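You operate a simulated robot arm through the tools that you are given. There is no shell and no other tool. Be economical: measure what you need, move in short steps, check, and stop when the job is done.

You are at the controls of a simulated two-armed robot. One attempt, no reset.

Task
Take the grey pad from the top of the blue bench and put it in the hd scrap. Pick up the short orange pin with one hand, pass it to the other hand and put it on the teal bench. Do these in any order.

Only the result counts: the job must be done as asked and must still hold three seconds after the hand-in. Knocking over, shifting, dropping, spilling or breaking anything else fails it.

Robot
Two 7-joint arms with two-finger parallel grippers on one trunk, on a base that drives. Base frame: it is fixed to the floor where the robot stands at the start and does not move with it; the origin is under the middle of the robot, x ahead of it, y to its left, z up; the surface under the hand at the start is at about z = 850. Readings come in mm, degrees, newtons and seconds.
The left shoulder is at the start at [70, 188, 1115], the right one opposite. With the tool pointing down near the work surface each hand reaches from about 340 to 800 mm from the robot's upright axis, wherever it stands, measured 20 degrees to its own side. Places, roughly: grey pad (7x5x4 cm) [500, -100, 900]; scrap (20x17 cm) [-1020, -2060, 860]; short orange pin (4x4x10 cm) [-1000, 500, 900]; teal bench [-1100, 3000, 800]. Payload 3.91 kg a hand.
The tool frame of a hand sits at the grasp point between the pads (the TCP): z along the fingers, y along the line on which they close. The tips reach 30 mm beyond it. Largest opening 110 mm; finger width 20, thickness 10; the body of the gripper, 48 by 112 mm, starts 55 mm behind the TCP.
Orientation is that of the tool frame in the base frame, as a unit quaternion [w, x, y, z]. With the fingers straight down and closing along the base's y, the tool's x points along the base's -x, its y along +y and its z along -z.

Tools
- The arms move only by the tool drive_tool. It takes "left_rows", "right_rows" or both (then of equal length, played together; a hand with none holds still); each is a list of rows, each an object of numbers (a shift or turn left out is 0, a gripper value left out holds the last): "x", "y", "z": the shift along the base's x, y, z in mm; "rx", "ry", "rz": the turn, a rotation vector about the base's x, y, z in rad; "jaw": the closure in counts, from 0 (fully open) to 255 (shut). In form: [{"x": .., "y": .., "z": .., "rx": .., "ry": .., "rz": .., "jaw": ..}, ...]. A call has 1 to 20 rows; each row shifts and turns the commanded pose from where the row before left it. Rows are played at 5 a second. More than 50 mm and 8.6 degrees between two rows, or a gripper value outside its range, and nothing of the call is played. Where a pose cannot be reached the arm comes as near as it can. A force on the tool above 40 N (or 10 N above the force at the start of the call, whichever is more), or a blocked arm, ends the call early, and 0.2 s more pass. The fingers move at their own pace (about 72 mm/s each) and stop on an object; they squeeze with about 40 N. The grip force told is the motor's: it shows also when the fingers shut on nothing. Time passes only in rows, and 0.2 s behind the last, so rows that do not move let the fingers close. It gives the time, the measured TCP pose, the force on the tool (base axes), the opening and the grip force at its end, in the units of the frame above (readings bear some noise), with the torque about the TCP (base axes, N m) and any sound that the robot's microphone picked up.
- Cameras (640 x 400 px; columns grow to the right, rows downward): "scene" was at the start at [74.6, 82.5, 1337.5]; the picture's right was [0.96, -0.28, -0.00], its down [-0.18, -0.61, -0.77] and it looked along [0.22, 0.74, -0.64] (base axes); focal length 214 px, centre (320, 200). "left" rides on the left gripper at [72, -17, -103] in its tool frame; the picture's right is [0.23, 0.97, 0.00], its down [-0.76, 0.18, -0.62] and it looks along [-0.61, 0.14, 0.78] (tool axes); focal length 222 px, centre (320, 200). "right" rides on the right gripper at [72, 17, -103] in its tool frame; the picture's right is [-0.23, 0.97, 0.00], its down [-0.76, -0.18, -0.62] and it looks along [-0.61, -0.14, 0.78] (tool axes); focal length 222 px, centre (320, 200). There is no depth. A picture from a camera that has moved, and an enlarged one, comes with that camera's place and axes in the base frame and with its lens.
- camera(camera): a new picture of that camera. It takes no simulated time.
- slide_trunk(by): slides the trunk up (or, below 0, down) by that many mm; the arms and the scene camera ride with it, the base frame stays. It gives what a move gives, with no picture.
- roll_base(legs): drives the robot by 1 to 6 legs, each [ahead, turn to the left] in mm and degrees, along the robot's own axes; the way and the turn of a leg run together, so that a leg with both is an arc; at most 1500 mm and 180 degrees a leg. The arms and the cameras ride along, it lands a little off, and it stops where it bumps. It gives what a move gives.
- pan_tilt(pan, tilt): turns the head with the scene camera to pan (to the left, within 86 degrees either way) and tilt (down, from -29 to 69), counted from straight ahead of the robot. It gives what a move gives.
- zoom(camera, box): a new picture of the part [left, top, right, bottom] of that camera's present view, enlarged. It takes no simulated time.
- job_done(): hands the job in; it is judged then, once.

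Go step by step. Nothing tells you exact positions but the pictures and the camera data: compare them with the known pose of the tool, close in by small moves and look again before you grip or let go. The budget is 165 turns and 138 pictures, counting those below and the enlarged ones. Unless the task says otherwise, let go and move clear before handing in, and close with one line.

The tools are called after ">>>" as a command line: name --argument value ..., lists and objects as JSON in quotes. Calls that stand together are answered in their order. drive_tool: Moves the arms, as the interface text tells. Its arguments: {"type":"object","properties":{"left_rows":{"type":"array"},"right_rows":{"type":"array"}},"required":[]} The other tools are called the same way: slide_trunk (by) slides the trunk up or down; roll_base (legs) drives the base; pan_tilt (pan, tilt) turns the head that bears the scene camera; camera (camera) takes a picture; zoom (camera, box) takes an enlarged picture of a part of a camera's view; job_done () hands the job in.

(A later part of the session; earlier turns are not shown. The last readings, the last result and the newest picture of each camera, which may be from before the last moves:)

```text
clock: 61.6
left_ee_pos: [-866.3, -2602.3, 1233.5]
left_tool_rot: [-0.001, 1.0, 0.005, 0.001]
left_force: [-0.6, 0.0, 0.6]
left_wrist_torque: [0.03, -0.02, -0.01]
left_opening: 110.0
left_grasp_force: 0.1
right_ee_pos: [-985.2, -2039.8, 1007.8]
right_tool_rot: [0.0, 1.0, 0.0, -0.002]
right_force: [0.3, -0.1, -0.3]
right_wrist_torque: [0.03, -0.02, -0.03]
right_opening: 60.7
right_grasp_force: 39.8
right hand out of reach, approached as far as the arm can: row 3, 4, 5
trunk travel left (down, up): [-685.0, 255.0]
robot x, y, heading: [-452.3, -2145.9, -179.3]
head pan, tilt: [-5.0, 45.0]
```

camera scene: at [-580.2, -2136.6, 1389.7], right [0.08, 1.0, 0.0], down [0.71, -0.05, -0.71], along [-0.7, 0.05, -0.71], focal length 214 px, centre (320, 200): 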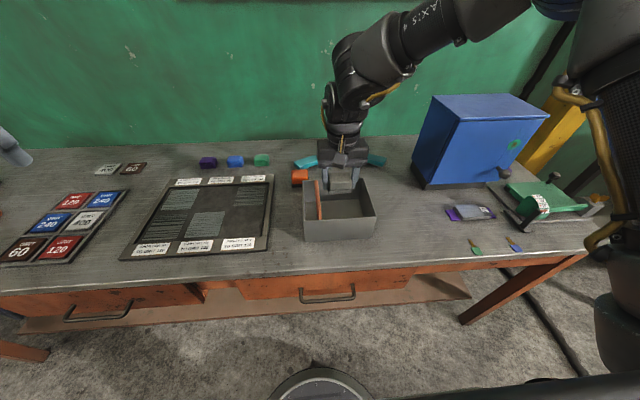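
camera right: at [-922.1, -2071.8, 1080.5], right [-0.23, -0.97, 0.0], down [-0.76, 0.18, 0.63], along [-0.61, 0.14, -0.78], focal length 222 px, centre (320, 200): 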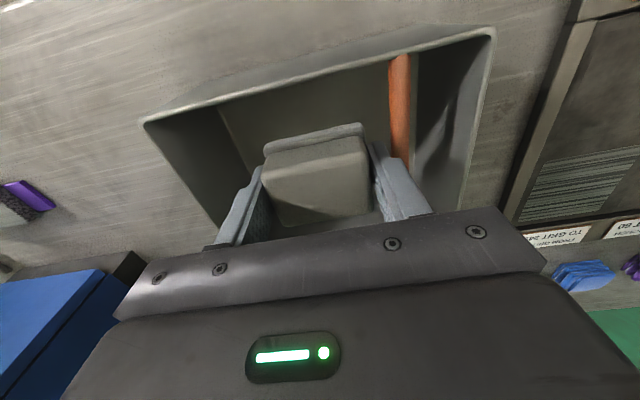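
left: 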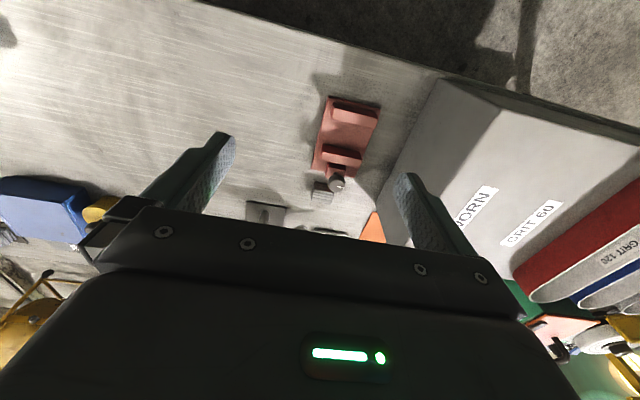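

It now sits at (-985, -2040), which clears both the walls and the stick by about 20 mm. I'll descend here.

>>> drive_tool --right_rows '[{"z": -12}, {"z": -15}, {"z": -15}, {"z": -15}, {"z": -12}, {"z": -8}, {}]'

>>> camera --camera "right"

>>> zoom --camera "scene" --box '[260, 140, 420, 240]'

```text
clock: 63.2
left_ee_pos: [-867.1, -2603.2, 1233.5]
left_tool_rot: [0.0, 1.0, 0.005, 0.0]
left_force: [0.2, 0.8, 0.3]
left_wrist_torque: [-0.02, 0.0, 0.02]
left_opening: 110.1
left_grasp_force: 0.0
right_ee_pos: [-982.2, -2042.8, 932.2]
right_tool_rot: [0.0, 1.0, 0.0, -0.002]
right_force: [0.2, 0.5, -0.6]
right_wrist_torque: [0.02, 0.02, 0.0]
right_opening: 61.1
right_grasp_force: 40.1
right hand out of reach, approached as far as the arm can: row 5
trunk travel left (down, up): [-685.0, 255.0]
robot x, y, heading: [-446.7, -2142.8, -179.3]
head pan, tilt: [-5.0, 45.0]
```

```text
103 pictures are left
camera right: at [-908.2, -2060.2, 1034.5], right [-0.23, -0.97, 0.0], down [-0.76, 0.18, 0.63], along [-0.61, 0.14, -0.78], focal length 222 px, centre (320, 200)
```

right: 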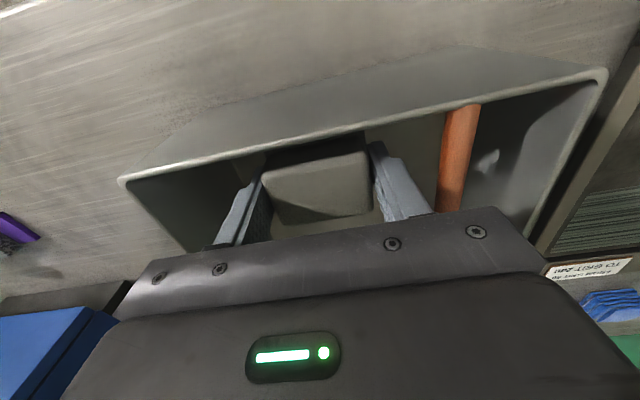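

```text
4.00 times, centred on (340, 190) of scene
camera zoom: at [-580.3, -2136.7, 1389.6], right [0.08, 1.0, 0.0], down [0.71, -0.05, -0.71], along [-0.7, 0.05, -0.71], focal length 858 px, centre (240, 240)
```

zoom: 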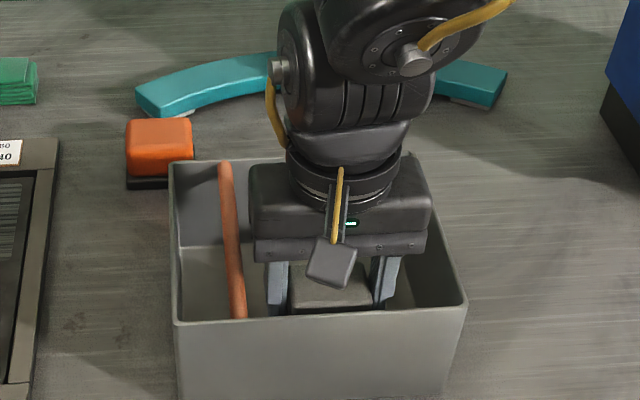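

The pad is inside the bin. I'll go down the last ~38 mm, watching force.

>>> drive_tool --right_rows '[{"z": -10}, {"z": -10}, {"z": -10}, {"z": -6}, {}]'

```text
clock: 64.4
left_ee_pos: [-869.2, -2601.7, 1235.2]
left_tool_rot: [0.0, 1.0, 0.006, 0.0]
left_force: [-0.3, -0.3, -0.3]
left_wrist_torque: [0.0, -0.03, 0.04]
left_opening: 110.2
left_grasp_force: 0.0
right_ee_pos: [-978.6, -2047.2, 897.5]
right_tool_rot: [0.0, 1.0, 0.0, -0.002]
right_force: [1.1, 0.6, -0.7]
right_wrist_torque: [-0.02, 0.03, 0.02]
right_opening: 61.1
right_grasp_force: 39.9
right hand out of reach, approached as far as the arm can: row 2
trunk travel left (down, up): [-685.0, 255.0]
robot x, y, heading: [-449.3, -2141.3, -179.5]
head pan, tilt: [-5.0, 45.0]
```

>>> drive_tool --right_rows '[{"z": -3}, {"z": -3}, {"z": -2}, {}]'

>>> camera --camera "right"

```text
clock: 65.4
left_ee_pos: [-867.7, -2603.0, 1233.5]
left_tool_rot: [0.001, 1.0, 0.006, 0.0]
left_force: [0.4, 0.0, 1.4]
left_wrist_torque: [0.01, 0.0, 0.0]
left_opening: 110.1
left_grasp_force: 0.1
right_ee_pos: [-978.1, -2046.9, 889.3]
right_tool_rot: [0.001, 1.0, 0.001, -0.002]
right_force: [-1.8, 2.2, 0.9]
right_wrist_torque: [-0.24, 0.02, -0.11]
right_opening: 61.1
right_grasp_force: 39.5
right hand out of reach, approached as far as the arm can: row 2
trunk travel left (down, up): [-685.0, 255.0]
robot x, y, heading: [-447.3, -2144.5, -179.5]
head pan, tilt: [-5.0, 45.0]
```

```text
101 pictures are left
camera right: at [-903.8, -2063.9, 991.6], right [-0.23, -0.97, 0.0], down [-0.76, 0.18, 0.63], along [-0.61, 0.14, -0.78], focal length 222 px, centre (320, 200)
```

right: 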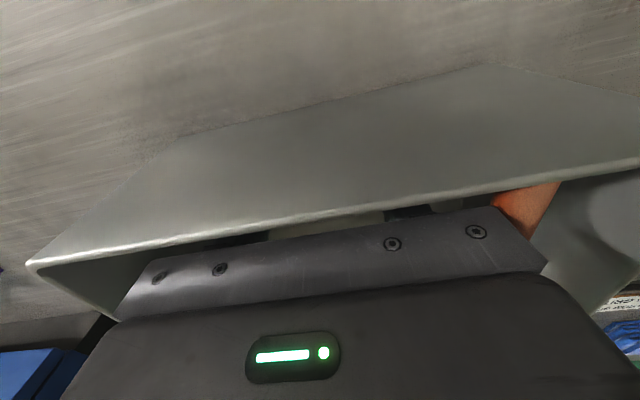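

There is a light contact reading, so the pad is at the bin floor. I'll open partway, wait, then rise straight up.

>>> drive_tool --right_rows '[{"jaw": 80}, {}, {}, {}]'

>>> drive_tool --right_rows '[{"z": 5}, {"z": 10}, {"z": 15}, {"z": 20}, {"z": 20}, {"z": 20}, {"z": 20}, {"z": 20}, {}]'

>>> camera --camera "right"

```text
clock: 66.4
left_ee_pos: [-869.1, -2601.7, 1236.0]
left_tool_rot: [0.0, 1.0, 0.005, 0.0]
left_force: [0.7, 0.4, -0.4]
left_wrist_torque: [0.02, 0.01, -0.01]
left_opening: 109.8
left_grasp_force: 0.0
right_ee_pos: [-977.3, -2046.6, 888.9]
right_tool_rot: [0.0, 1.0, 0.001, -0.001]
right_force: [-0.3, 3.3, 1.9]
right_wrist_torque: [-0.27, -0.05, -0.15]
right_opening: 76.0
right_grasp_force: 0.1
trunk travel left (down, up): [-685.0, 255.0]
robot x, y, heading: [-449.9, -2141.6, -179.0]
head pan, tilt: [-5.0, 45.0]
```

```text
clock: 68.4
left_ee_pos: [-868.3, -2602.3, 1235.1]
left_tool_rot: [-0.001, 1.0, 0.005, 0.0]
left_force: [-0.5, -0.6, 0.0]
left_wrist_torque: [0.01, 0.04, 0.01]
left_opening: 110.1
left_grasp_force: 0.1
right_ee_pos: [-976.7, -2047.3, 1018.1]
right_tool_rot: [0.0, 1.0, 0.001, -0.002]
right_force: [-0.1, 1.2, 0.1]
right_wrist_torque: [0.03, -0.01, -0.03]
right_opening: 75.4
right_grasp_force: 0.0
trunk travel left (down, up): [-685.0, 255.0]
robot x, y, heading: [-450.6, -2144.3, -179.6]
head pan, tilt: [-5.0, 45.0]
```

```text
100 pictures are left
camera right: at [-903.0, -2064.6, 1119.9], right [-0.22, -0.97, 0.0], down [-0.76, 0.17, 0.63], along [-0.61, 0.14, -0.78], focal length 222 px, centre (320, 200)
```

right: 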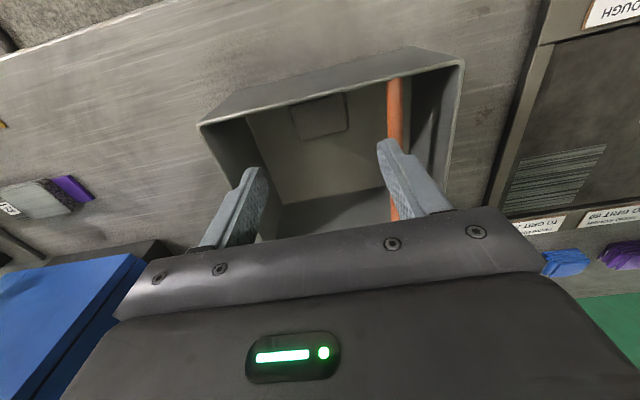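

The pad lies in the bin and the bin has not moved. Next I'll raise up, back off and drive to the wooden desk for the pin.

>>> slide_trunk --by 100

>>> roll_base --legs '[[-180, 0], [0, -90]]'

>>> pan_tilt --pan 15 --tilt 25

>>> camera --camera "scene"

```text
clock: 69.7
left_ee_pos: [-866.8, -2603.3, 1334.1]
left_tool_rot: [0.0, 1.0, 0.005, 0.0]
left_force: [-0.2, -0.6, -0.3]
left_wrist_torque: [0.0, 0.0, 0.02]
left_opening: 110.2
left_grasp_force: 0.1
right_ee_pos: [-975.8, -2047.4, 1117.7]
right_tool_rot: [0.0, 1.0, 0.002, -0.002]
right_force: [0.5, -0.1, 0.3]
right_wrist_torque: [-0.01, 0.0, 0.02]
right_opening: 75.5
right_grasp_force: 0.1
trunk travel left (down, up): [-785.0, 155.0]
robot x, y, heading: [-446.5, -2139.9, -179.2]
head pan, tilt: [-5.0, 45.0]
```

```text
clock: 75.0
left_ee_pos: [-725.1, -1716.0, 1333.4]
left_tool_rot: [0.0, -0.706, 0.708, -0.001]
left_force: [-0.9, 0.0, -1.4]
left_wrist_torque: [-0.01, -0.02, -0.01]
left_opening: 109.9
left_grasp_force: 0.0
right_ee_pos: [-168.6, -1614.6, 1116.9]
right_tool_rot: [0.001, -0.704, 0.71, 0.0]
right_force: [-0.5, -0.6, -0.3]
right_wrist_torque: [0.0, 0.02, -0.01]
right_opening: 75.3
right_grasp_force: 0.1
trunk travel left (down, up): [-785.0, 155.0]
robot x, y, heading: [-271.7, -2142.7, 90.0]
head pan, tilt: [-5.0, 45.0]
```

```text
clock: 75.9
left_ee_pos: [-725.3, -1716.1, 1334.0]
left_tool_rot: [0.0, -0.707, 0.708, 0.0]
left_force: [-0.2, 0.5, 0.6]
left_wrist_torque: [0.0, 0.02, -0.03]
left_opening: 110.2
left_grasp_force: 0.0
right_ee_pos: [-169.5, -1614.9, 1118.6]
right_tool_rot: [0.0, -0.704, 0.71, 0.001]
right_force: [-0.1, 0.0, 1.0]
right_wrist_torque: [-0.01, 0.01, 0.01]
right_opening: 75.3
right_grasp_force: 0.1
trunk travel left (down, up): [-785.0, 155.0]
robot x, y, heading: [-271.0, -2142.5, 89.9]
head pan, tilt: [15.0, 25.0]
```

```text
99 pictures are left
camera scene: at [-294.3, -2000.9, 1520.1], right [0.97, 0.26, 0.0], down [0.11, -0.41, -0.91], along [-0.23, 0.88, -0.42], focal length 214 px, centre (320, 200)
```

scene: 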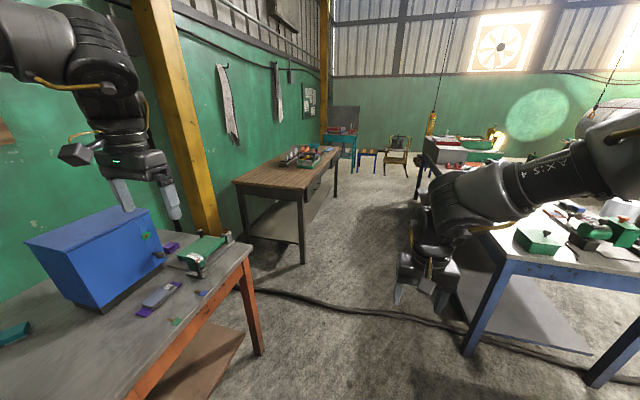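

The aisle toward the wooden desk is clear. I'll drive to about y=360, then turn to face the desk.

>>> roll_base --legs '[[1250, 0], [1250, 0]]'

>>> pan_tilt --pan 80 --tilt 40

>>> camera --camera "scene"

```text
clock: 88.1
left_ee_pos: [-706.9, 792.1, 1334.0]
left_tool_rot: [0.0, -0.704, 0.71, 0.001]
left_force: [-0.3, -0.3, 0.0]
left_wrist_torque: [-0.02, 0.01, 0.01]
left_opening: 109.8
left_grasp_force: 0.0
right_ee_pos: [-150.7, 888.9, 1116.8]
right_tool_rot: [0.002, -0.701, 0.713, 0.001]
right_force: [-0.2, 0.4, 0.1]
right_wrist_torque: [0.01, 0.01, 0.0]
right_opening: 75.4
right_grasp_force: 0.1
trunk travel left (down, up): [-785.0, 155.0]
robot x, y, heading: [-254.3, 364.5, 89.4]
head pan, tilt: [15.0, 25.0]
```

```text
clock: 89.5
left_ee_pos: [-706.6, 793.2, 1333.8]
left_tool_rot: [0.0, -0.704, 0.71, 0.0]
left_force: [-0.3, 0.1, -0.6]
left_wrist_torque: [-0.03, 0.01, 0.0]
left_opening: 109.9
left_grasp_force: 0.0
right_ee_pos: [-151.5, 890.7, 1117.8]
right_tool_rot: [0.002, -0.701, 0.713, 0.001]
right_force: [-0.2, 0.0, -0.4]
right_wrist_torque: [0.0, -0.01, 0.01]
right_opening: 75.5
right_grasp_force: 0.0
trunk travel left (down, up): [-785.0, 155.0]
robot x, y, heading: [-257.4, 365.9, 89.4]
head pan, tilt: [80.0, 40.0]
```

```text
98 pictures are left
camera scene: at [-338.9, 431.7, 1496.9], right [0.18, 0.98, 0.0], down [0.63, -0.12, -0.77], along [-0.75, 0.14, -0.64], focal length 214 px, centre (320, 200)
```

scene: 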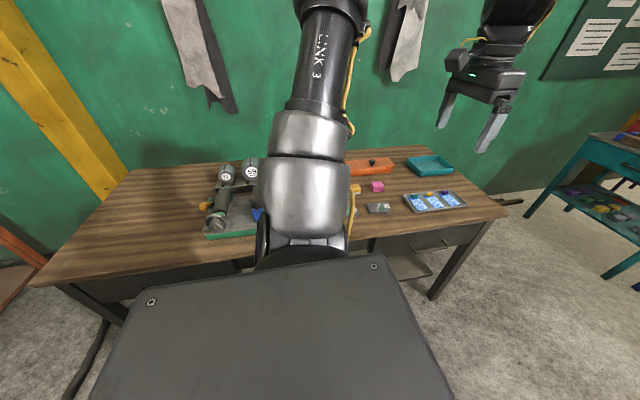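

I'll turn left 90° to face the desk.

>>> roll_base --legs '[[0, 90]]'

>>> pan_tilt --pan -5 --tilt 42

>>> camera --camera "scene"

>>> camera --camera "right"

```text
clock: 93.7
left_ee_pos: [-682.6, -86.9, 1335.6]
left_tool_rot: [0.0, 1.0, -0.002, 0.0]
left_force: [0.2, 0.3, 0.2]
left_wrist_torque: [0.03, 0.0, 0.0]
left_opening: 110.0
left_grasp_force: 0.0
right_ee_pos: [-780.0, 469.2, 1116.7]
right_tool_rot: [0.0, 1.0, -0.007, -0.001]
right_force: [0.0, -0.9, -0.1]
right_wrist_torque: [-0.01, -0.01, -0.05]
right_opening: 75.5
right_grasp_force: 0.0
trunk travel left (down, up): [-785.0, 155.0]
robot x, y, heading: [-255.4, 365.6, 179.7]
head pan, tilt: [80.0, 40.0]
```

```text
clock: 95.3
left_ee_pos: [-682.4, -87.4, 1333.3]
left_tool_rot: [0.0, 1.0, -0.004, 0.001]
left_force: [0.0, 0.1, -0.5]
left_wrist_torque: [-0.02, -0.03, 0.01]
left_opening: 110.1
left_grasp_force: 0.0
right_ee_pos: [-781.9, 468.8, 1117.1]
right_tool_rot: [0.0, 1.0, -0.006, -0.002]
right_force: [-0.1, -0.5, 0.0]
right_wrist_torque: [-0.04, -0.03, -0.05]
right_opening: 75.7
right_grasp_force: 0.1
trunk travel left (down, up): [-785.0, 155.0]
robot x, y, heading: [-257.5, 366.4, 179.6]
head pan, tilt: [-5.0, 42.0]
```

```text
97 pictures are left
camera scene: at [-389.1, 373.5, 1493.9], right [0.09, 1.0, 0.0], down [0.67, -0.06, -0.74], along [-0.74, 0.07, -0.67], focal length 214 px, centre (320, 200)
```

scene: 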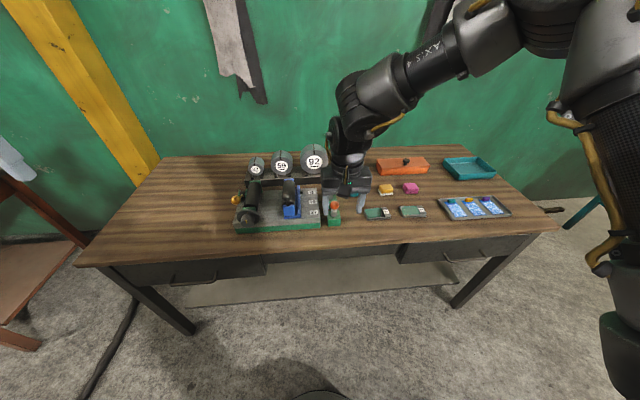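

```text
96 pictures are left
camera right: at [-707.9, 450.9, 1219.8], right [-0.24, -0.97, 0.0], down [-0.76, 0.19, 0.63], along [-0.61, 0.15, -0.78], focal length 222 px, centre (320, 200)
```

right: 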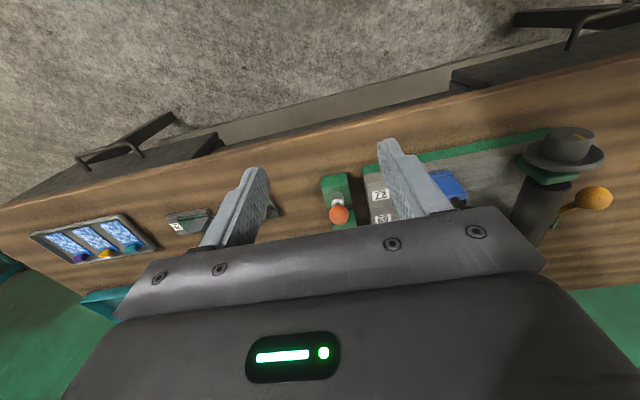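

A small orange-topped item stands at scene (334, 210), possibly the pin in a green base. I'll zoom in on it.

>>> zoom --camera "scene" --box '[260, 170, 420, 270]'

>>> zoom --camera "right" --box '[280, 150, 440, 250]'

>>> zoom --camera "scene" --box '[360, 140, 520, 240]'

```text
4.00 times, centred on (340, 220) of scene
camera zoom: at [-389.1, 373.5, 1493.9], right [0.09, 1.0, 0.0], down [0.67, -0.06, -0.74], along [-0.74, 0.07, -0.67], focal length 858 px, centre (240, 120)
```

zoom: 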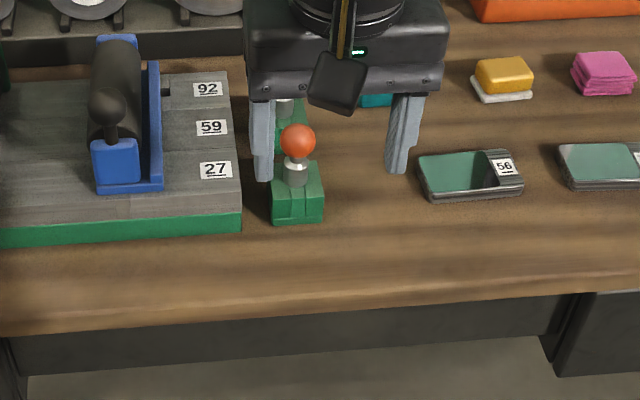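

```text
4.00 times, centred on (360, 200) of right
camera zoom: at [-707.9, 450.9, 1219.8], right [-0.24, -0.97, 0.0], down [-0.76, 0.19, 0.63], along [-0.61, 0.15, -0.78], focal length 888 px, centre (160, 200)
```

zoom: 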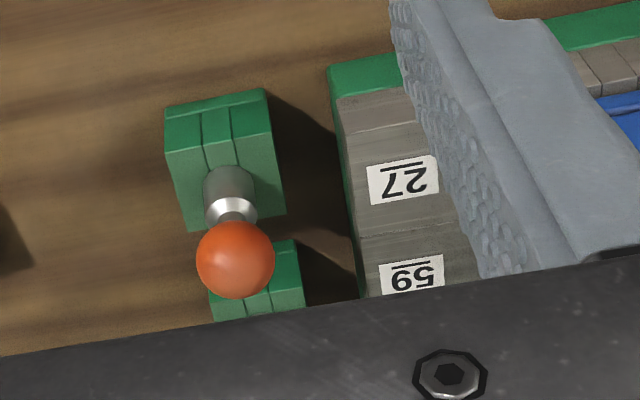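

```text
4.00 times, centred on (440, 190) of scene
camera zoom: at [-389.1, 373.5, 1493.9], right [0.09, 1.0, 0.0], down [0.67, -0.06, -0.74], along [-0.74, 0.07, -0.67], focal length 858 px, centre (-160, 240)
```

zoom: 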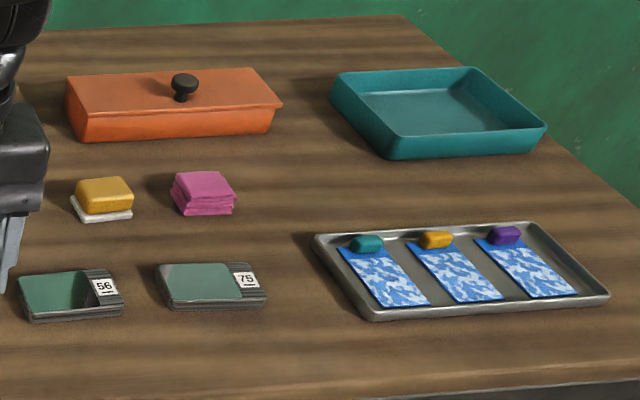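

There are at least two green blocks, so another pin may hide behind the hand. I'll move the hand aside to see.

>>> drive_tool --right_rows '[{"y": 30, "x": 10}, {"y": 30, "x": 15}, {"y": 30, "x": 15}, {"y": 30, "x": 15}, {"y": 30, "x": 15}, {}]'

>>> zoom --camera "scene" --box '[240, 130, 400, 230]'

```text
clock: 96.7
left_ee_pos: [-682.6, -87.7, 1334.1]
left_tool_rot: [-0.001, 1.0, -0.003, 0.0]
left_force: [0.5, 0.8, 0.3]
left_wrist_torque: [0.0, 0.0, -0.02]
left_opening: 110.1
left_grasp_force: 0.1
right_ee_pos: [-675.5, 576.9, 1113.7]
right_tool_rot: [-0.002, 1.0, -0.008, -0.004]
right_force: [-0.3, 0.8, 0.5]
right_wrist_torque: [0.03, 0.01, -0.01]
right_opening: 75.5
right_grasp_force: 0.0
right hand out of reach, approached as far as the arm can: row 1, 2, 3, 4, 5
trunk travel left (down, up): [-785.0, 155.0]
robot x, y, heading: [-255.6, 364.8, 179.9]
head pan, tilt: [-5.0, 42.0]
```

```text
4.00 times, centred on (320, 180) of scene
camera zoom: at [-389.7, 372.8, 1493.9], right [0.09, 1.0, 0.0], down [0.67, -0.06, -0.74], along [-0.74, 0.07, -0.67], focal length 858 px, centre (320, 280)
```

zoom: 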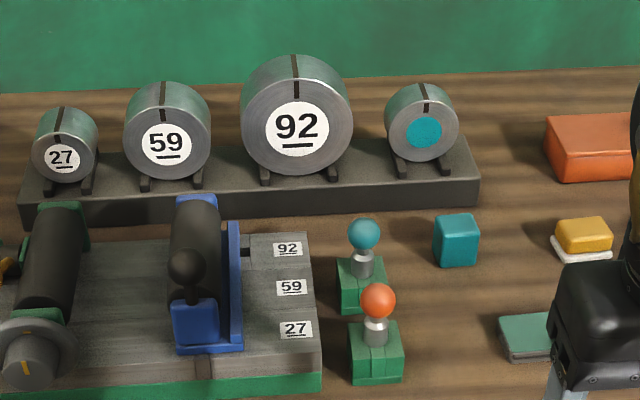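

The short orange pin is the orange ball on a stem with a green 4x4 base, at about (-972, 483) and z 850 to 948. My plan is: the right hand grips the ball from above, and the left hand, tilted, grips the base in the air. First I'll drive closer.

>>> roll_base --legs '[[210, 0]]'

>>> slide_trunk --by -80

>>> camera --camera "scene"

>>> camera --camera "right"

```text
clock: 98.3
left_ee_pos: [-885.8, -85.8, 1334.7]
left_tool_rot: [0.0, 1.0, -0.003, -0.002]
left_force: [-0.2, -0.5, 0.6]
left_wrist_torque: [0.02, 0.01, -0.01]
left_opening: 110.1
left_grasp_force: 0.0
right_ee_pos: [-878.7, 579.3, 1116.4]
right_tool_rot: [-0.001, 1.0, -0.009, -0.005]
right_force: [0.0, -0.3, -0.3]
right_wrist_torque: [0.02, 0.02, 0.0]
right_opening: 75.4
right_grasp_force: 0.0
trunk travel left (down, up): [-785.0, 155.0]
robot x, y, heading: [-462.2, 363.2, 179.5]
head pan, tilt: [-5.0, 42.0]
```

```text
clock: 99.5
left_ee_pos: [-889.4, -85.5, 1253.7]
left_tool_rot: [0.0, 1.0, -0.003, 0.0]
left_force: [0.1, 0.5, -1.0]
left_wrist_torque: [0.0, 0.01, 0.02]
left_opening: 110.3
left_grasp_force: 0.0
right_ee_pos: [-881.4, 578.3, 1034.7]
right_tool_rot: [-0.001, 1.0, -0.009, -0.003]
right_force: [0.9, -1.3, -0.3]
right_wrist_torque: [-0.04, 0.0, -0.02]
right_opening: 75.5
right_grasp_force: 0.1
trunk travel left (down, up): [-705.0, 235.0]
robot x, y, heading: [-459.2, 367.7, 179.5]
head pan, tilt: [-5.0, 42.0]
```

```text
91 pictures are left
camera scene: at [-594.8, 375.3, 1414.0], right [0.09, 1.0, 0.0], down [0.67, -0.06, -0.74], along [-0.74, 0.07, -0.67], focal length 214 px, centre (320, 200)
```

scene: 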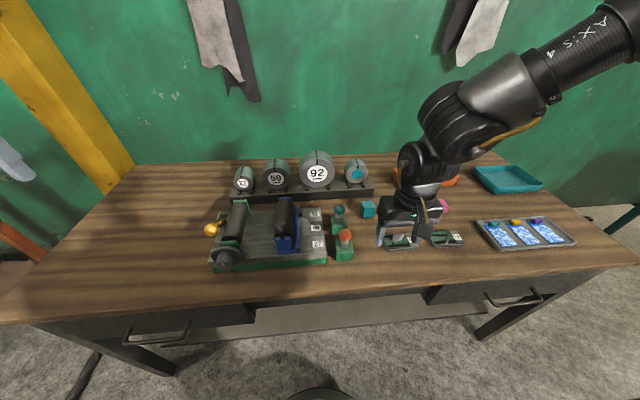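

```text
90 pictures are left
camera right: at [-807.7, 560.8, 1136.8], right [-0.24, -0.97, 0.0], down [-0.75, 0.19, 0.63], along [-0.61, 0.15, -0.78], focal length 222 px, centre (320, 200)
```

right: 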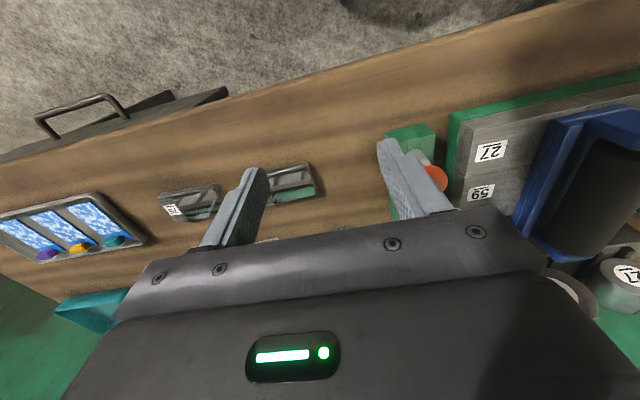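

I'll move the right hand over the pin at the present height and check.

>>> drive_tool --right_rows '[{"y": -30}, {"y": -30, "x": -20}, {"y": -25, "x": -25}, {"y": -10, "x": -25}, {"x": -20}, {}]'

>>> camera --camera "right"

>>> zoom --camera "scene" --box '[270, 170, 430, 270]'

```text
clock: 100.9
left_ee_pos: [-889.1, -84.5, 1254.1]
left_tool_rot: [0.0, 1.0, -0.003, 0.0]
left_force: [-0.8, -0.6, 0.5]
left_wrist_torque: [-0.02, 0.04, 0.01]
left_opening: 110.1
left_grasp_force: 0.1
right_ee_pos: [-972.1, 486.3, 1032.5]
right_tool_rot: [0.0, 1.0, -0.01, -0.003]
right_force: [-0.7, 0.1, 1.0]
right_wrist_torque: [-0.01, 0.01, 0.03]
right_opening: 75.5
right_grasp_force: 0.1
trunk travel left (down, up): [-705.0, 235.0]
robot x, y, heading: [-461.8, 366.9, 179.8]
head pan, tilt: [-5.0, 42.0]
```

```text
89 pictures are left
camera right: at [-899.5, 468.3, 1135.2], right [-0.25, -0.97, 0.0], down [-0.76, 0.19, 0.63], along [-0.61, 0.15, -0.78], focal length 222 px, centre (320, 200)
```

right: 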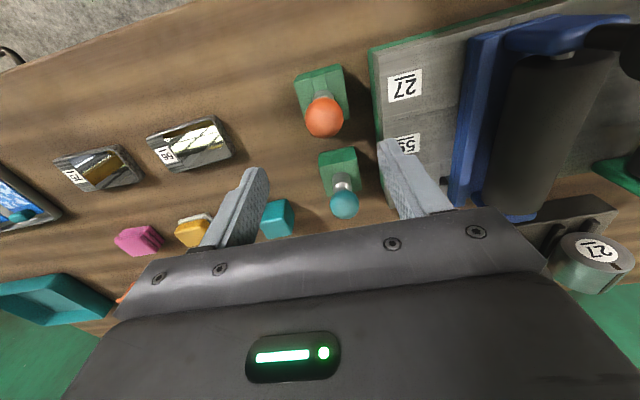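

```text
4.00 times, centred on (350, 220) of scene
camera zoom: at [-595.6, 376.4, 1413.9], right [0.09, 1.0, 0.0], down [0.67, -0.06, -0.74], along [-0.74, 0.07, -0.67], focal length 858 px, centre (200, 120)
```

zoom: 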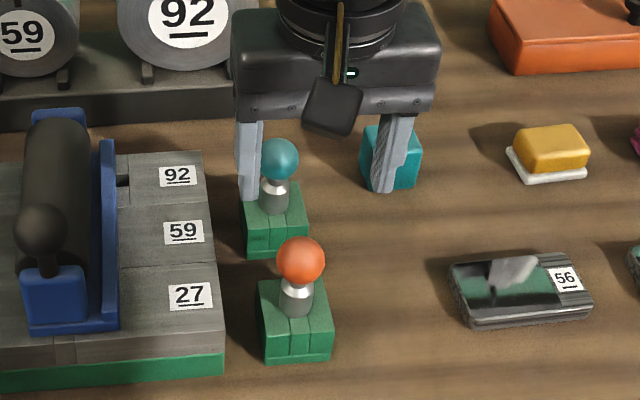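

Triangulating gives the ball at about (-961, 480.5, 945). I'll shift over it, lower partway and recheck.

>>> drive_tool --right_rows '[{"x": 11, "y": -5.5}, {"z": -15}, {"z": -15}, {"z": -10}, {}]'

>>> camera --camera "right"

>>> zoom --camera "scene" --box '[270, 170, 430, 270]'

```text
clock: 102.1
left_ee_pos: [-888.9, -85.4, 1254.2]
left_tool_rot: [0.0, 1.0, -0.003, -0.001]
left_force: [-1.2, 0.6, -0.4]
left_wrist_torque: [0.0, -0.01, 0.01]
left_opening: 109.8
left_grasp_force: 0.1
right_ee_pos: [-959.9, 479.8, 994.8]
right_tool_rot: [-0.001, 1.0, -0.009, -0.003]
right_force: [-0.6, -0.6, 0.2]
right_wrist_torque: [0.02, 0.0, 0.0]
right_opening: 75.3
right_grasp_force: 0.0
trunk travel left (down, up): [-705.0, 235.0]
robot x, y, heading: [-463.5, 366.9, 179.5]
head pan, tilt: [-5.0, 42.0]
```

```text
87 pictures are left
camera right: at [-886.8, 460.5, 1097.2], right [-0.24, -0.97, 0.0], down [-0.75, 0.19, 0.63], along [-0.61, 0.15, -0.78], focal length 222 px, centre (320, 200)
```

right: 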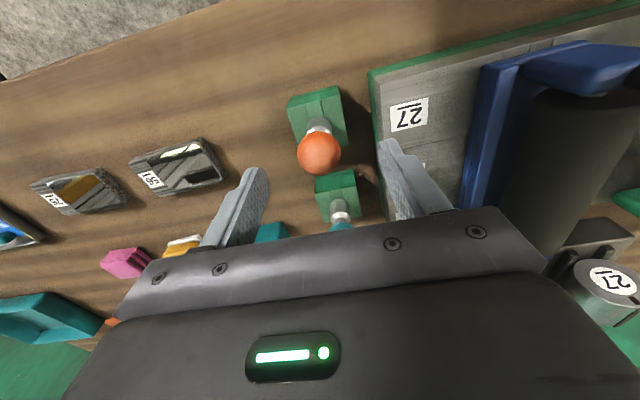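

```text
4.00 times, centred on (350, 220) of scene
camera zoom: at [-595.2, 375.3, 1413.9], right [0.09, 1.0, 0.0], down [0.67, -0.06, -0.74], along [-0.74, 0.07, -0.67], focal length 858 px, centre (200, 120)
```

zoom: 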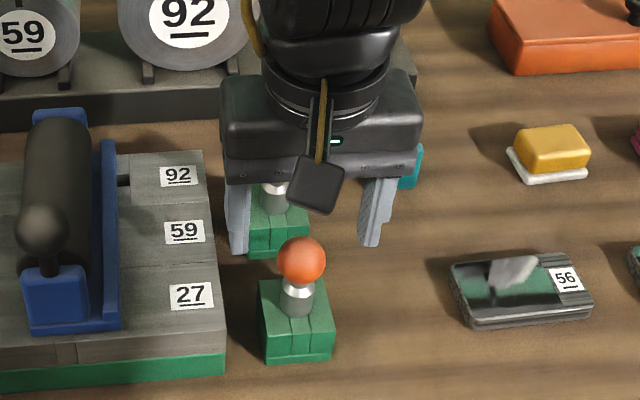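

The ball is consistently at (-961, 480, 946), and the hand is right above it. I'll lower 34 mm and close.

>>> drive_tool --right_rows '[{"z": -12}, {"z": -12}, {"z": -10}, {}]'

>>> camera --camera "right"

>>> zoom --camera "scene" --box '[270, 170, 430, 270]'

```text
clock: 103.1
left_ee_pos: [-889.0, -84.9, 1254.7]
left_tool_rot: [-0.001, 1.0, -0.004, 0.0]
left_force: [-0.7, -0.9, -0.7]
left_wrist_torque: [-0.01, 0.02, 0.02]
left_opening: 109.9
left_grasp_force: 0.1
right_ee_pos: [-960.1, 479.4, 959.8]
right_tool_rot: [-0.001, 1.0, -0.009, -0.002]
right_force: [0.3, -0.6, 0.6]
right_wrist_torque: [0.01, 0.06, 0.0]
right_opening: 75.5
right_grasp_force: 0.0
trunk travel left (down, up): [-705.0, 235.0]
robot x, y, heading: [-464.0, 368.3, 179.6]
head pan, tilt: [-5.0, 42.0]
```

```text
85 pictures are left
camera right: at [-887.0, 460.7, 1061.8], right [-0.24, -0.97, 0.0], down [-0.75, 0.19, 0.63], along [-0.61, 0.15, -0.78], focal length 222 px, centre (320, 200)
```

right: 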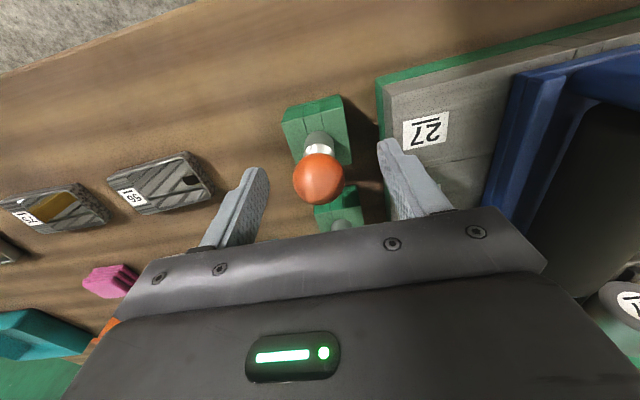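

```text
4.00 times, centred on (350, 220) of scene
camera zoom: at [-595.2, 375.2, 1413.9], right [0.09, 1.0, 0.0], down [0.67, -0.06, -0.74], along [-0.74, 0.07, -0.67], focal length 858 px, centre (200, 120)
```

zoom: 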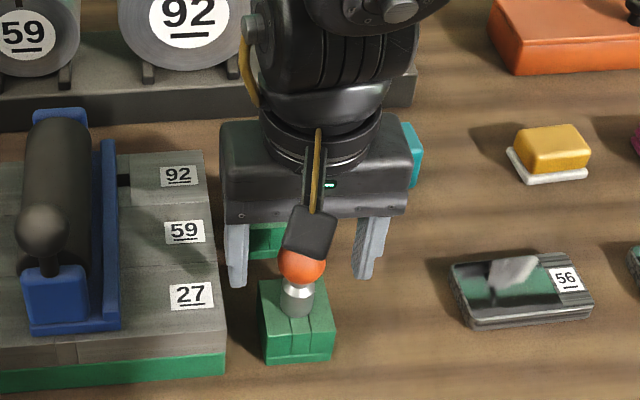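

The ball sits exactly at the grasp line, so I'll close on it and then lift a few mm.

>>> drive_tool --right_rows '[{"jaw": 255}, {}, {}, {}, {}]'

>>> drive_tool --right_rows '[{"z": 2}, {"z": 3}, {"z": 4}, {"z": 5}, {"z": 5}, {}]'

>>> zoom --camera "scene" --box '[270, 170, 430, 270]'

>>> camera --camera "right"

```text
clock: 104.3
left_ee_pos: [-888.1, -85.4, 1254.1]
left_tool_rot: [0.0, 1.0, -0.003, -0.001]
left_force: [-0.2, -0.7, 0.8]
left_wrist_torque: [0.0, 0.0, 0.01]
left_opening: 110.1
left_grasp_force: 0.1
right_ee_pos: [-960.2, 479.3, 960.3]
right_tool_rot: [-0.001, 1.0, -0.009, -0.003]
right_force: [0.1, -0.7, 0.3]
right_wrist_torque: [-0.01, 0.01, -0.01]
right_opening: 32.3
right_grasp_force: 40.0
trunk travel left (down, up): [-705.0, 235.0]
robot x, y, heading: [-462.9, 364.1, 179.4]
head pan, tilt: [-5.0, 42.0]
```

```text
clock: 105.7
left_ee_pos: [-888.3, -86.1, 1254.1]
left_tool_rot: [0.0, 1.0, -0.003, 0.0]
left_force: [0.4, 0.4, -0.3]
left_wrist_torque: [0.02, -0.01, -0.02]
left_opening: 110.0
left_grasp_force: 0.1
right_ee_pos: [-960.5, 478.5, 979.4]
right_tool_rot: [-0.001, 1.0, -0.008, -0.002]
right_force: [0.1, 0.3, 0.0]
right_wrist_torque: [0.04, -0.01, 0.03]
right_opening: 32.3
right_grasp_force: 40.4
trunk travel left (down, up): [-705.0, 235.0]
robot x, y, heading: [-460.7, 367.8, 179.7]
head pan, tilt: [-5.0, 42.0]
```

```text
4.00 times, centred on (350, 220) of scene
camera zoom: at [-595.4, 375.2, 1413.9], right [0.09, 1.0, 0.0], down [0.67, -0.06, -0.74], along [-0.74, 0.07, -0.67], focal length 858 px, centre (200, 120)
```

zoom: 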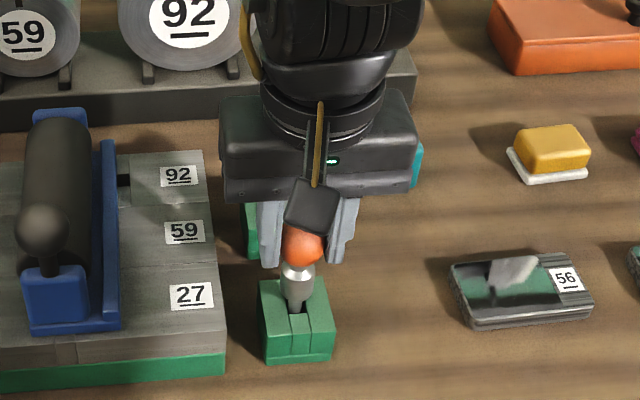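

```text
82 pictures are left
camera right: at [-886.9, 460.1, 1081.3], right [-0.24, -0.97, 0.0], down [-0.76, 0.19, 0.63], along [-0.61, 0.15, -0.78], focal length 222 px, centre (320, 200)
```

right: 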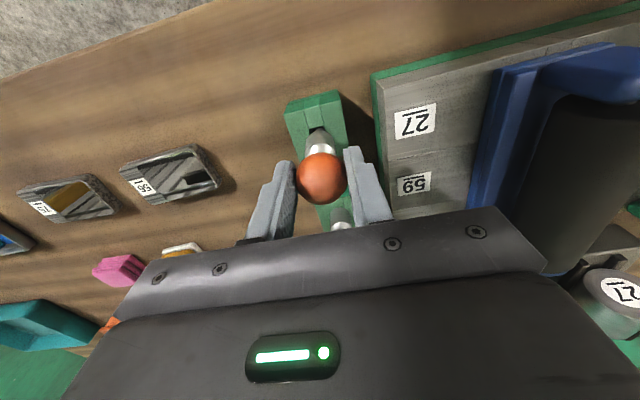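

The pin is ball and stem, and it comes out of the green socket, which stays put. I'll pull it straight up out.

>>> drive_tool --right_rows '[{"z": 6}, {"z": 8}, {"z": 8}, {"z": 10}, {"z": 10}, {"z": 10}, {"z": 12}, {"z": 12}, {"z": 12}, {"z": 12}, {"z": 8}, {"z": 5}, {}]'

>>> zoom --camera "scene" --box '[270, 150, 430, 250]'

>>> camera --camera "right"

```text
clock: 108.5
left_ee_pos: [-888.7, -85.4, 1253.0]
left_tool_rot: [0.0, 1.0, -0.003, 0.0]
left_force: [0.4, -0.3, -1.3]
left_wrist_torque: [0.01, -0.01, -0.01]
left_opening: 110.0
left_grasp_force: 0.2
right_ee_pos: [-960.1, 478.7, 1092.6]
right_tool_rot: [0.0, 1.0, -0.009, -0.003]
right_force: [-0.6, -0.1, -0.7]
right_wrist_torque: [0.0, -0.02, -0.01]
right_opening: 32.4
right_grasp_force: 40.0
trunk travel left (down, up): [-705.0, 235.0]
robot x, y, heading: [-461.9, 367.6, 179.4]
head pan, tilt: [-5.0, 42.0]
```

```text
4.00 times, centred on (350, 200) of scene
camera zoom: at [-595.4, 375.1, 1413.9], right [0.09, 1.0, 0.0], down [0.67, -0.06, -0.74], along [-0.74, 0.07, -0.67], focal length 858 px, centre (200, 200)
```

zoom: 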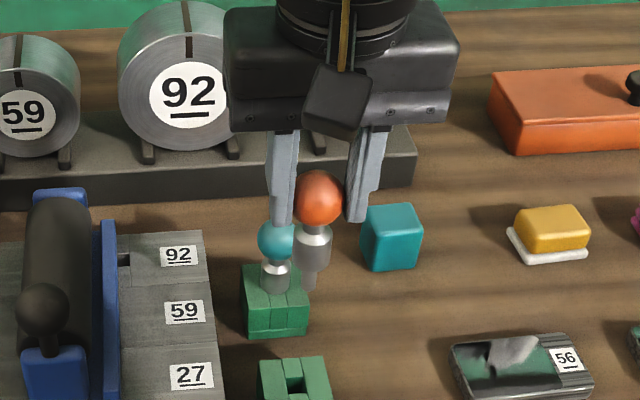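

```text
80 pictures are left
camera right: at [-886.9, 460.5, 1194.3], right [-0.24, -0.97, 0.0], down [-0.76, 0.19, 0.63], along [-0.61, 0.15, -0.78], focal length 222 px, centre (320, 200)
```

right: 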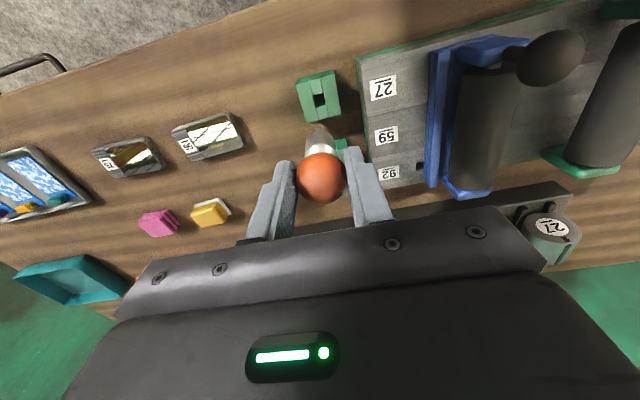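

The pin is out. I'll look closely at its shape.

>>> zoom --camera "scene" --box '[326, 188, 374, 228]'

>>> pan_tilt --pan -70 --tilt 25

>>> camera --camera "scene"

```text
10.00 times, centred on (350, 208) of scene
camera zoom: at [-595.4, 375.1, 1413.9], right [0.09, 1.0, 0.0], down [0.67, -0.06, -0.74], along [-0.74, 0.07, -0.67], focal length 2145 px, centre (20, 120)
```

zoom: 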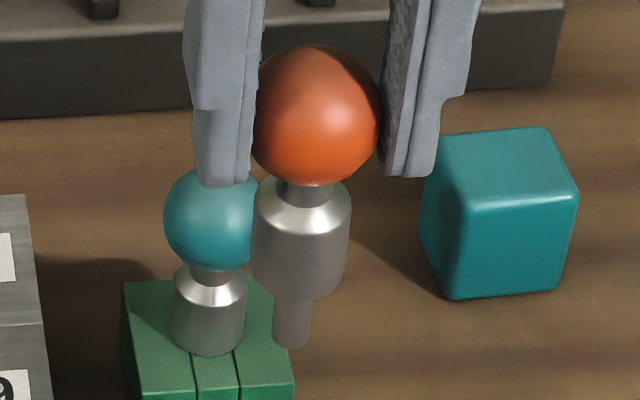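

```text
clock: 109.8
left_ee_pos: [-888.3, -84.7, 1253.6]
left_tool_rot: [0.0, 1.0, -0.004, -0.002]
left_force: [-0.4, 0.2, 0.2]
left_wrist_torque: [-0.01, -0.01, -0.01]
left_opening: 110.0
left_grasp_force: 0.1
right_ee_pos: [-959.9, 478.4, 1092.2]
right_tool_rot: [-0.001, 1.0, -0.009, -0.002]
right_force: [0.4, 0.1, -1.1]
right_wrist_torque: [-0.02, 0.0, 0.03]
right_opening: 32.4
right_grasp_force: 40.1
trunk travel left (down, up): [-705.0, 235.0]
robot x, y, heading: [-457.9, 365.9, 179.5]
head pan, tilt: [-70.0, 25.0]
```

```text
78 pictures are left
camera scene: at [-543.0, 454.1, 1440.2], right [0.94, 0.34, 0.0], down [0.14, -0.4, -0.91], along [-0.3, 0.85, -0.42], focal length 214 px, centre (320, 200)
```

scene: 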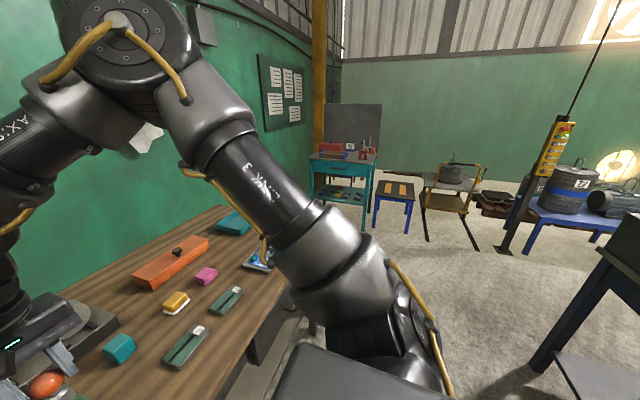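

The pin has a ball (32 mm), a collar (24 mm) and a thin peg, so I'll have the left hand grip the collar from the side. First I'll raise the trunk and bring the right hand to the centre.

>>> slide_trunk --by 100

>>> drive_tool --right_rows '[{"y": -6, "x": 3}, {"y": -12, "x": 5}, {"y": -15, "x": 5}, {"y": -15, "x": 5}, {"y": -15, "x": 5}, {"y": -15, "x": 5}, {"y": -15, "x": 5}, {"y": -10, "x": 3}, {"y": -6}, {}]'

>>> pan_tilt --pan 0 --tilt 40

>>> camera --camera "scene"

```text
clock: 111.2
left_ee_pos: [-889.6, -85.9, 1354.3]
left_tool_rot: [0.0, 1.0, -0.004, 0.0]
left_force: [0.3, 0.0, 0.4]
left_wrist_torque: [0.01, 0.0, 0.0]
left_opening: 109.8
left_grasp_force: 0.1
right_ee_pos: [-959.6, 478.9, 1192.0]
right_tool_rot: [0.0, 1.0, -0.008, -0.003]
right_force: [-1.1, -0.4, -0.9]
right_wrist_torque: [-0.02, -0.02, -0.01]
right_opening: 32.3
right_grasp_force: 39.7
trunk travel left (down, up): [-805.0, 135.0]
robot x, y, heading: [-459.0, 370.6, 179.4]
head pan, tilt: [-70.0, 25.0]
```

```text
clock: 113.4
left_ee_pos: [-888.8, -85.4, 1355.1]
left_tool_rot: [0.0, 1.0, -0.004, -0.001]
left_force: [0.7, -0.6, 0.1]
left_wrist_torque: [0.03, -0.01, 0.02]
left_opening: 110.1
left_grasp_force: 0.0
right_ee_pos: [-924.5, 369.6, 1191.9]
right_tool_rot: [-0.001, 1.0, -0.009, -0.003]
right_force: [-0.2, 0.0, -0.7]
right_wrist_torque: [0.03, 0.0, 0.01]
right_opening: 32.3
right_grasp_force: 40.2
trunk travel left (down, up): [-805.0, 135.0]
robot x, y, heading: [-462.6, 366.8, 179.7]
head pan, tilt: [-70.0, 25.0]
```

```text
clock: 114.8
left_ee_pos: [-889.5, -85.2, 1353.3]
left_tool_rot: [0.0, 1.0, -0.003, 0.0]
left_force: [-0.7, 0.4, -0.5]
left_wrist_torque: [0.02, 0.03, -0.01]
left_opening: 110.0
left_grasp_force: 0.0
right_ee_pos: [-923.4, 369.5, 1191.6]
right_tool_rot: [-0.001, 1.0, -0.009, -0.003]
right_force: [0.6, -0.2, 0.6]
right_wrist_torque: [0.0, -0.02, -0.01]
right_opening: 32.2
right_grasp_force: 39.4
trunk travel left (down, up): [-805.0, 135.0]
robot x, y, heading: [-460.2, 367.3, 179.6]
head pan, tilt: [0.0, 40.0]
```

```text
77 pictures are left
camera scene: at [-597.1, 367.9, 1516.9], right [0.01, 1.0, 0.0], down [0.64, -0.01, -0.77], along [-0.77, 0.01, -0.64], focal length 214 px, centre (320, 200)
```

scene: 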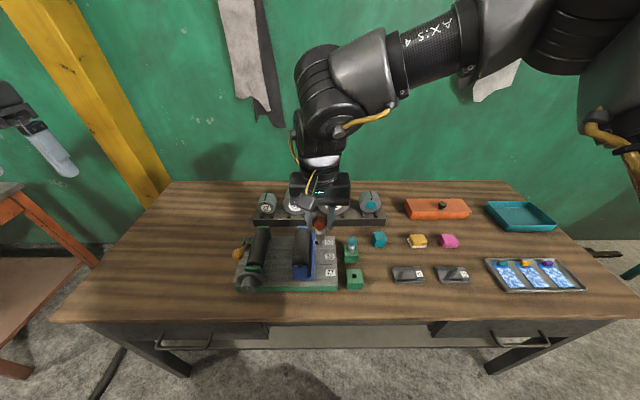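

Now I'll reorient the left hand in free space: yaw right 45°, pitch up 75°, lowering as it goes.

>>> drive_tool --left_rows '[{"rz": -0.131, "z": -10}, {"rz": -0.131, "z": -10}, {"rz": -0.131, "z": -10}, {"rz": -0.131, "z": -10}, {"rz": -0.131, "z": -10}, {"rz": -0.131, "z": -10}, {"rx": 0.0926, "ry": 0.0926, "z": -10}, {"rx": 0.0926, "ry": 0.0926, "z": -10}, {"rx": 0.0926, "ry": 0.0926, "z": -10}, {"rx": 0.0926, "ry": 0.0926, "z": -10}, {"rx": 0.0926, "ry": 0.0926, "z": -10}, {"rx": 0.0926, "ry": 0.0926, "z": -10}, {"rx": 0.0926, "ry": 0.0926, "z": -10}, {"rx": 0.0926, "ry": 0.0926, "z": -10}, {"rx": 0.0926, "ry": 0.0926, "z": -10}, {"rx": 0.0926, "ry": 0.0926, "z": -10}, {}]'

>>> pan_tilt --pan 20 --tilt 25

>>> camera --camera "scene"

>>> camera --camera "left"

```text
clock: 118.4
left_ee_pos: [-888.1, -86.1, 1194.8]
left_tool_rot: [-0.231, 0.731, -0.306, -0.565]
left_force: [0.1, -1.6, 0.0]
left_wrist_torque: [-0.01, -0.03, 0.02]
left_opening: 110.2
left_grasp_force: 0.0
right_ee_pos: [-923.5, 369.8, 1191.2]
right_tool_rot: [-0.001, 1.0, -0.009, -0.002]
right_force: [-0.2, -0.5, -0.6]
right_wrist_torque: [0.01, 0.0, -0.01]
right_opening: 32.5
right_grasp_force: 39.6
trunk travel left (down, up): [-805.0, 135.0]
robot x, y, heading: [-467.8, 364.1, 179.6]
head pan, tilt: [0.0, 40.0]
```

```text
clock: 119.2
left_ee_pos: [-888.9, -83.9, 1194.6]
left_tool_rot: [-0.231, 0.731, -0.306, -0.564]
left_force: [0.7, -0.1, -0.7]
left_wrist_torque: [0.0, -0.01, 0.02]
left_opening: 110.1
left_grasp_force: 0.0
right_ee_pos: [-923.4, 369.7, 1190.9]
right_tool_rot: [0.0, 1.0, -0.009, -0.002]
right_force: [-0.4, -1.4, -0.5]
right_wrist_torque: [0.01, -0.01, 0.01]
right_opening: 32.0
right_grasp_force: 39.8
trunk travel left (down, up): [-805.0, 135.0]
robot x, y, heading: [-461.6, 364.7, 179.8]
head pan, tilt: [20.0, 25.0]
```

```text
76 pictures are left
camera scene: at [-598.8, 336.3, 1540.1], right [-0.33, 0.94, 0.0], down [0.4, 0.14, -0.91], along [-0.85, -0.3, -0.42], focal length 214 px, centre (320, 200)
```

scene: 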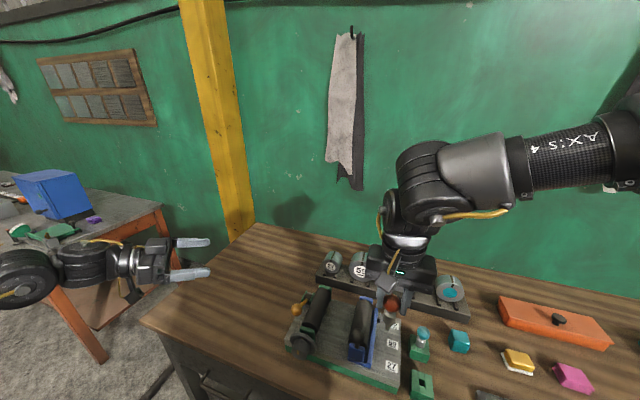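

```text
75 pictures are left
camera left: at [-792.8, -156.9, 1151.2], right [-0.65, -0.73, -0.21], down [0.17, -0.41, 0.9], along [-0.74, 0.55, 0.39], focal length 222 px, centre (320, 200)
```

left: 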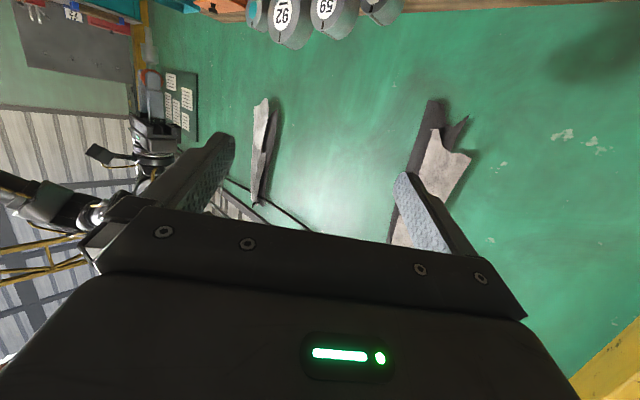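

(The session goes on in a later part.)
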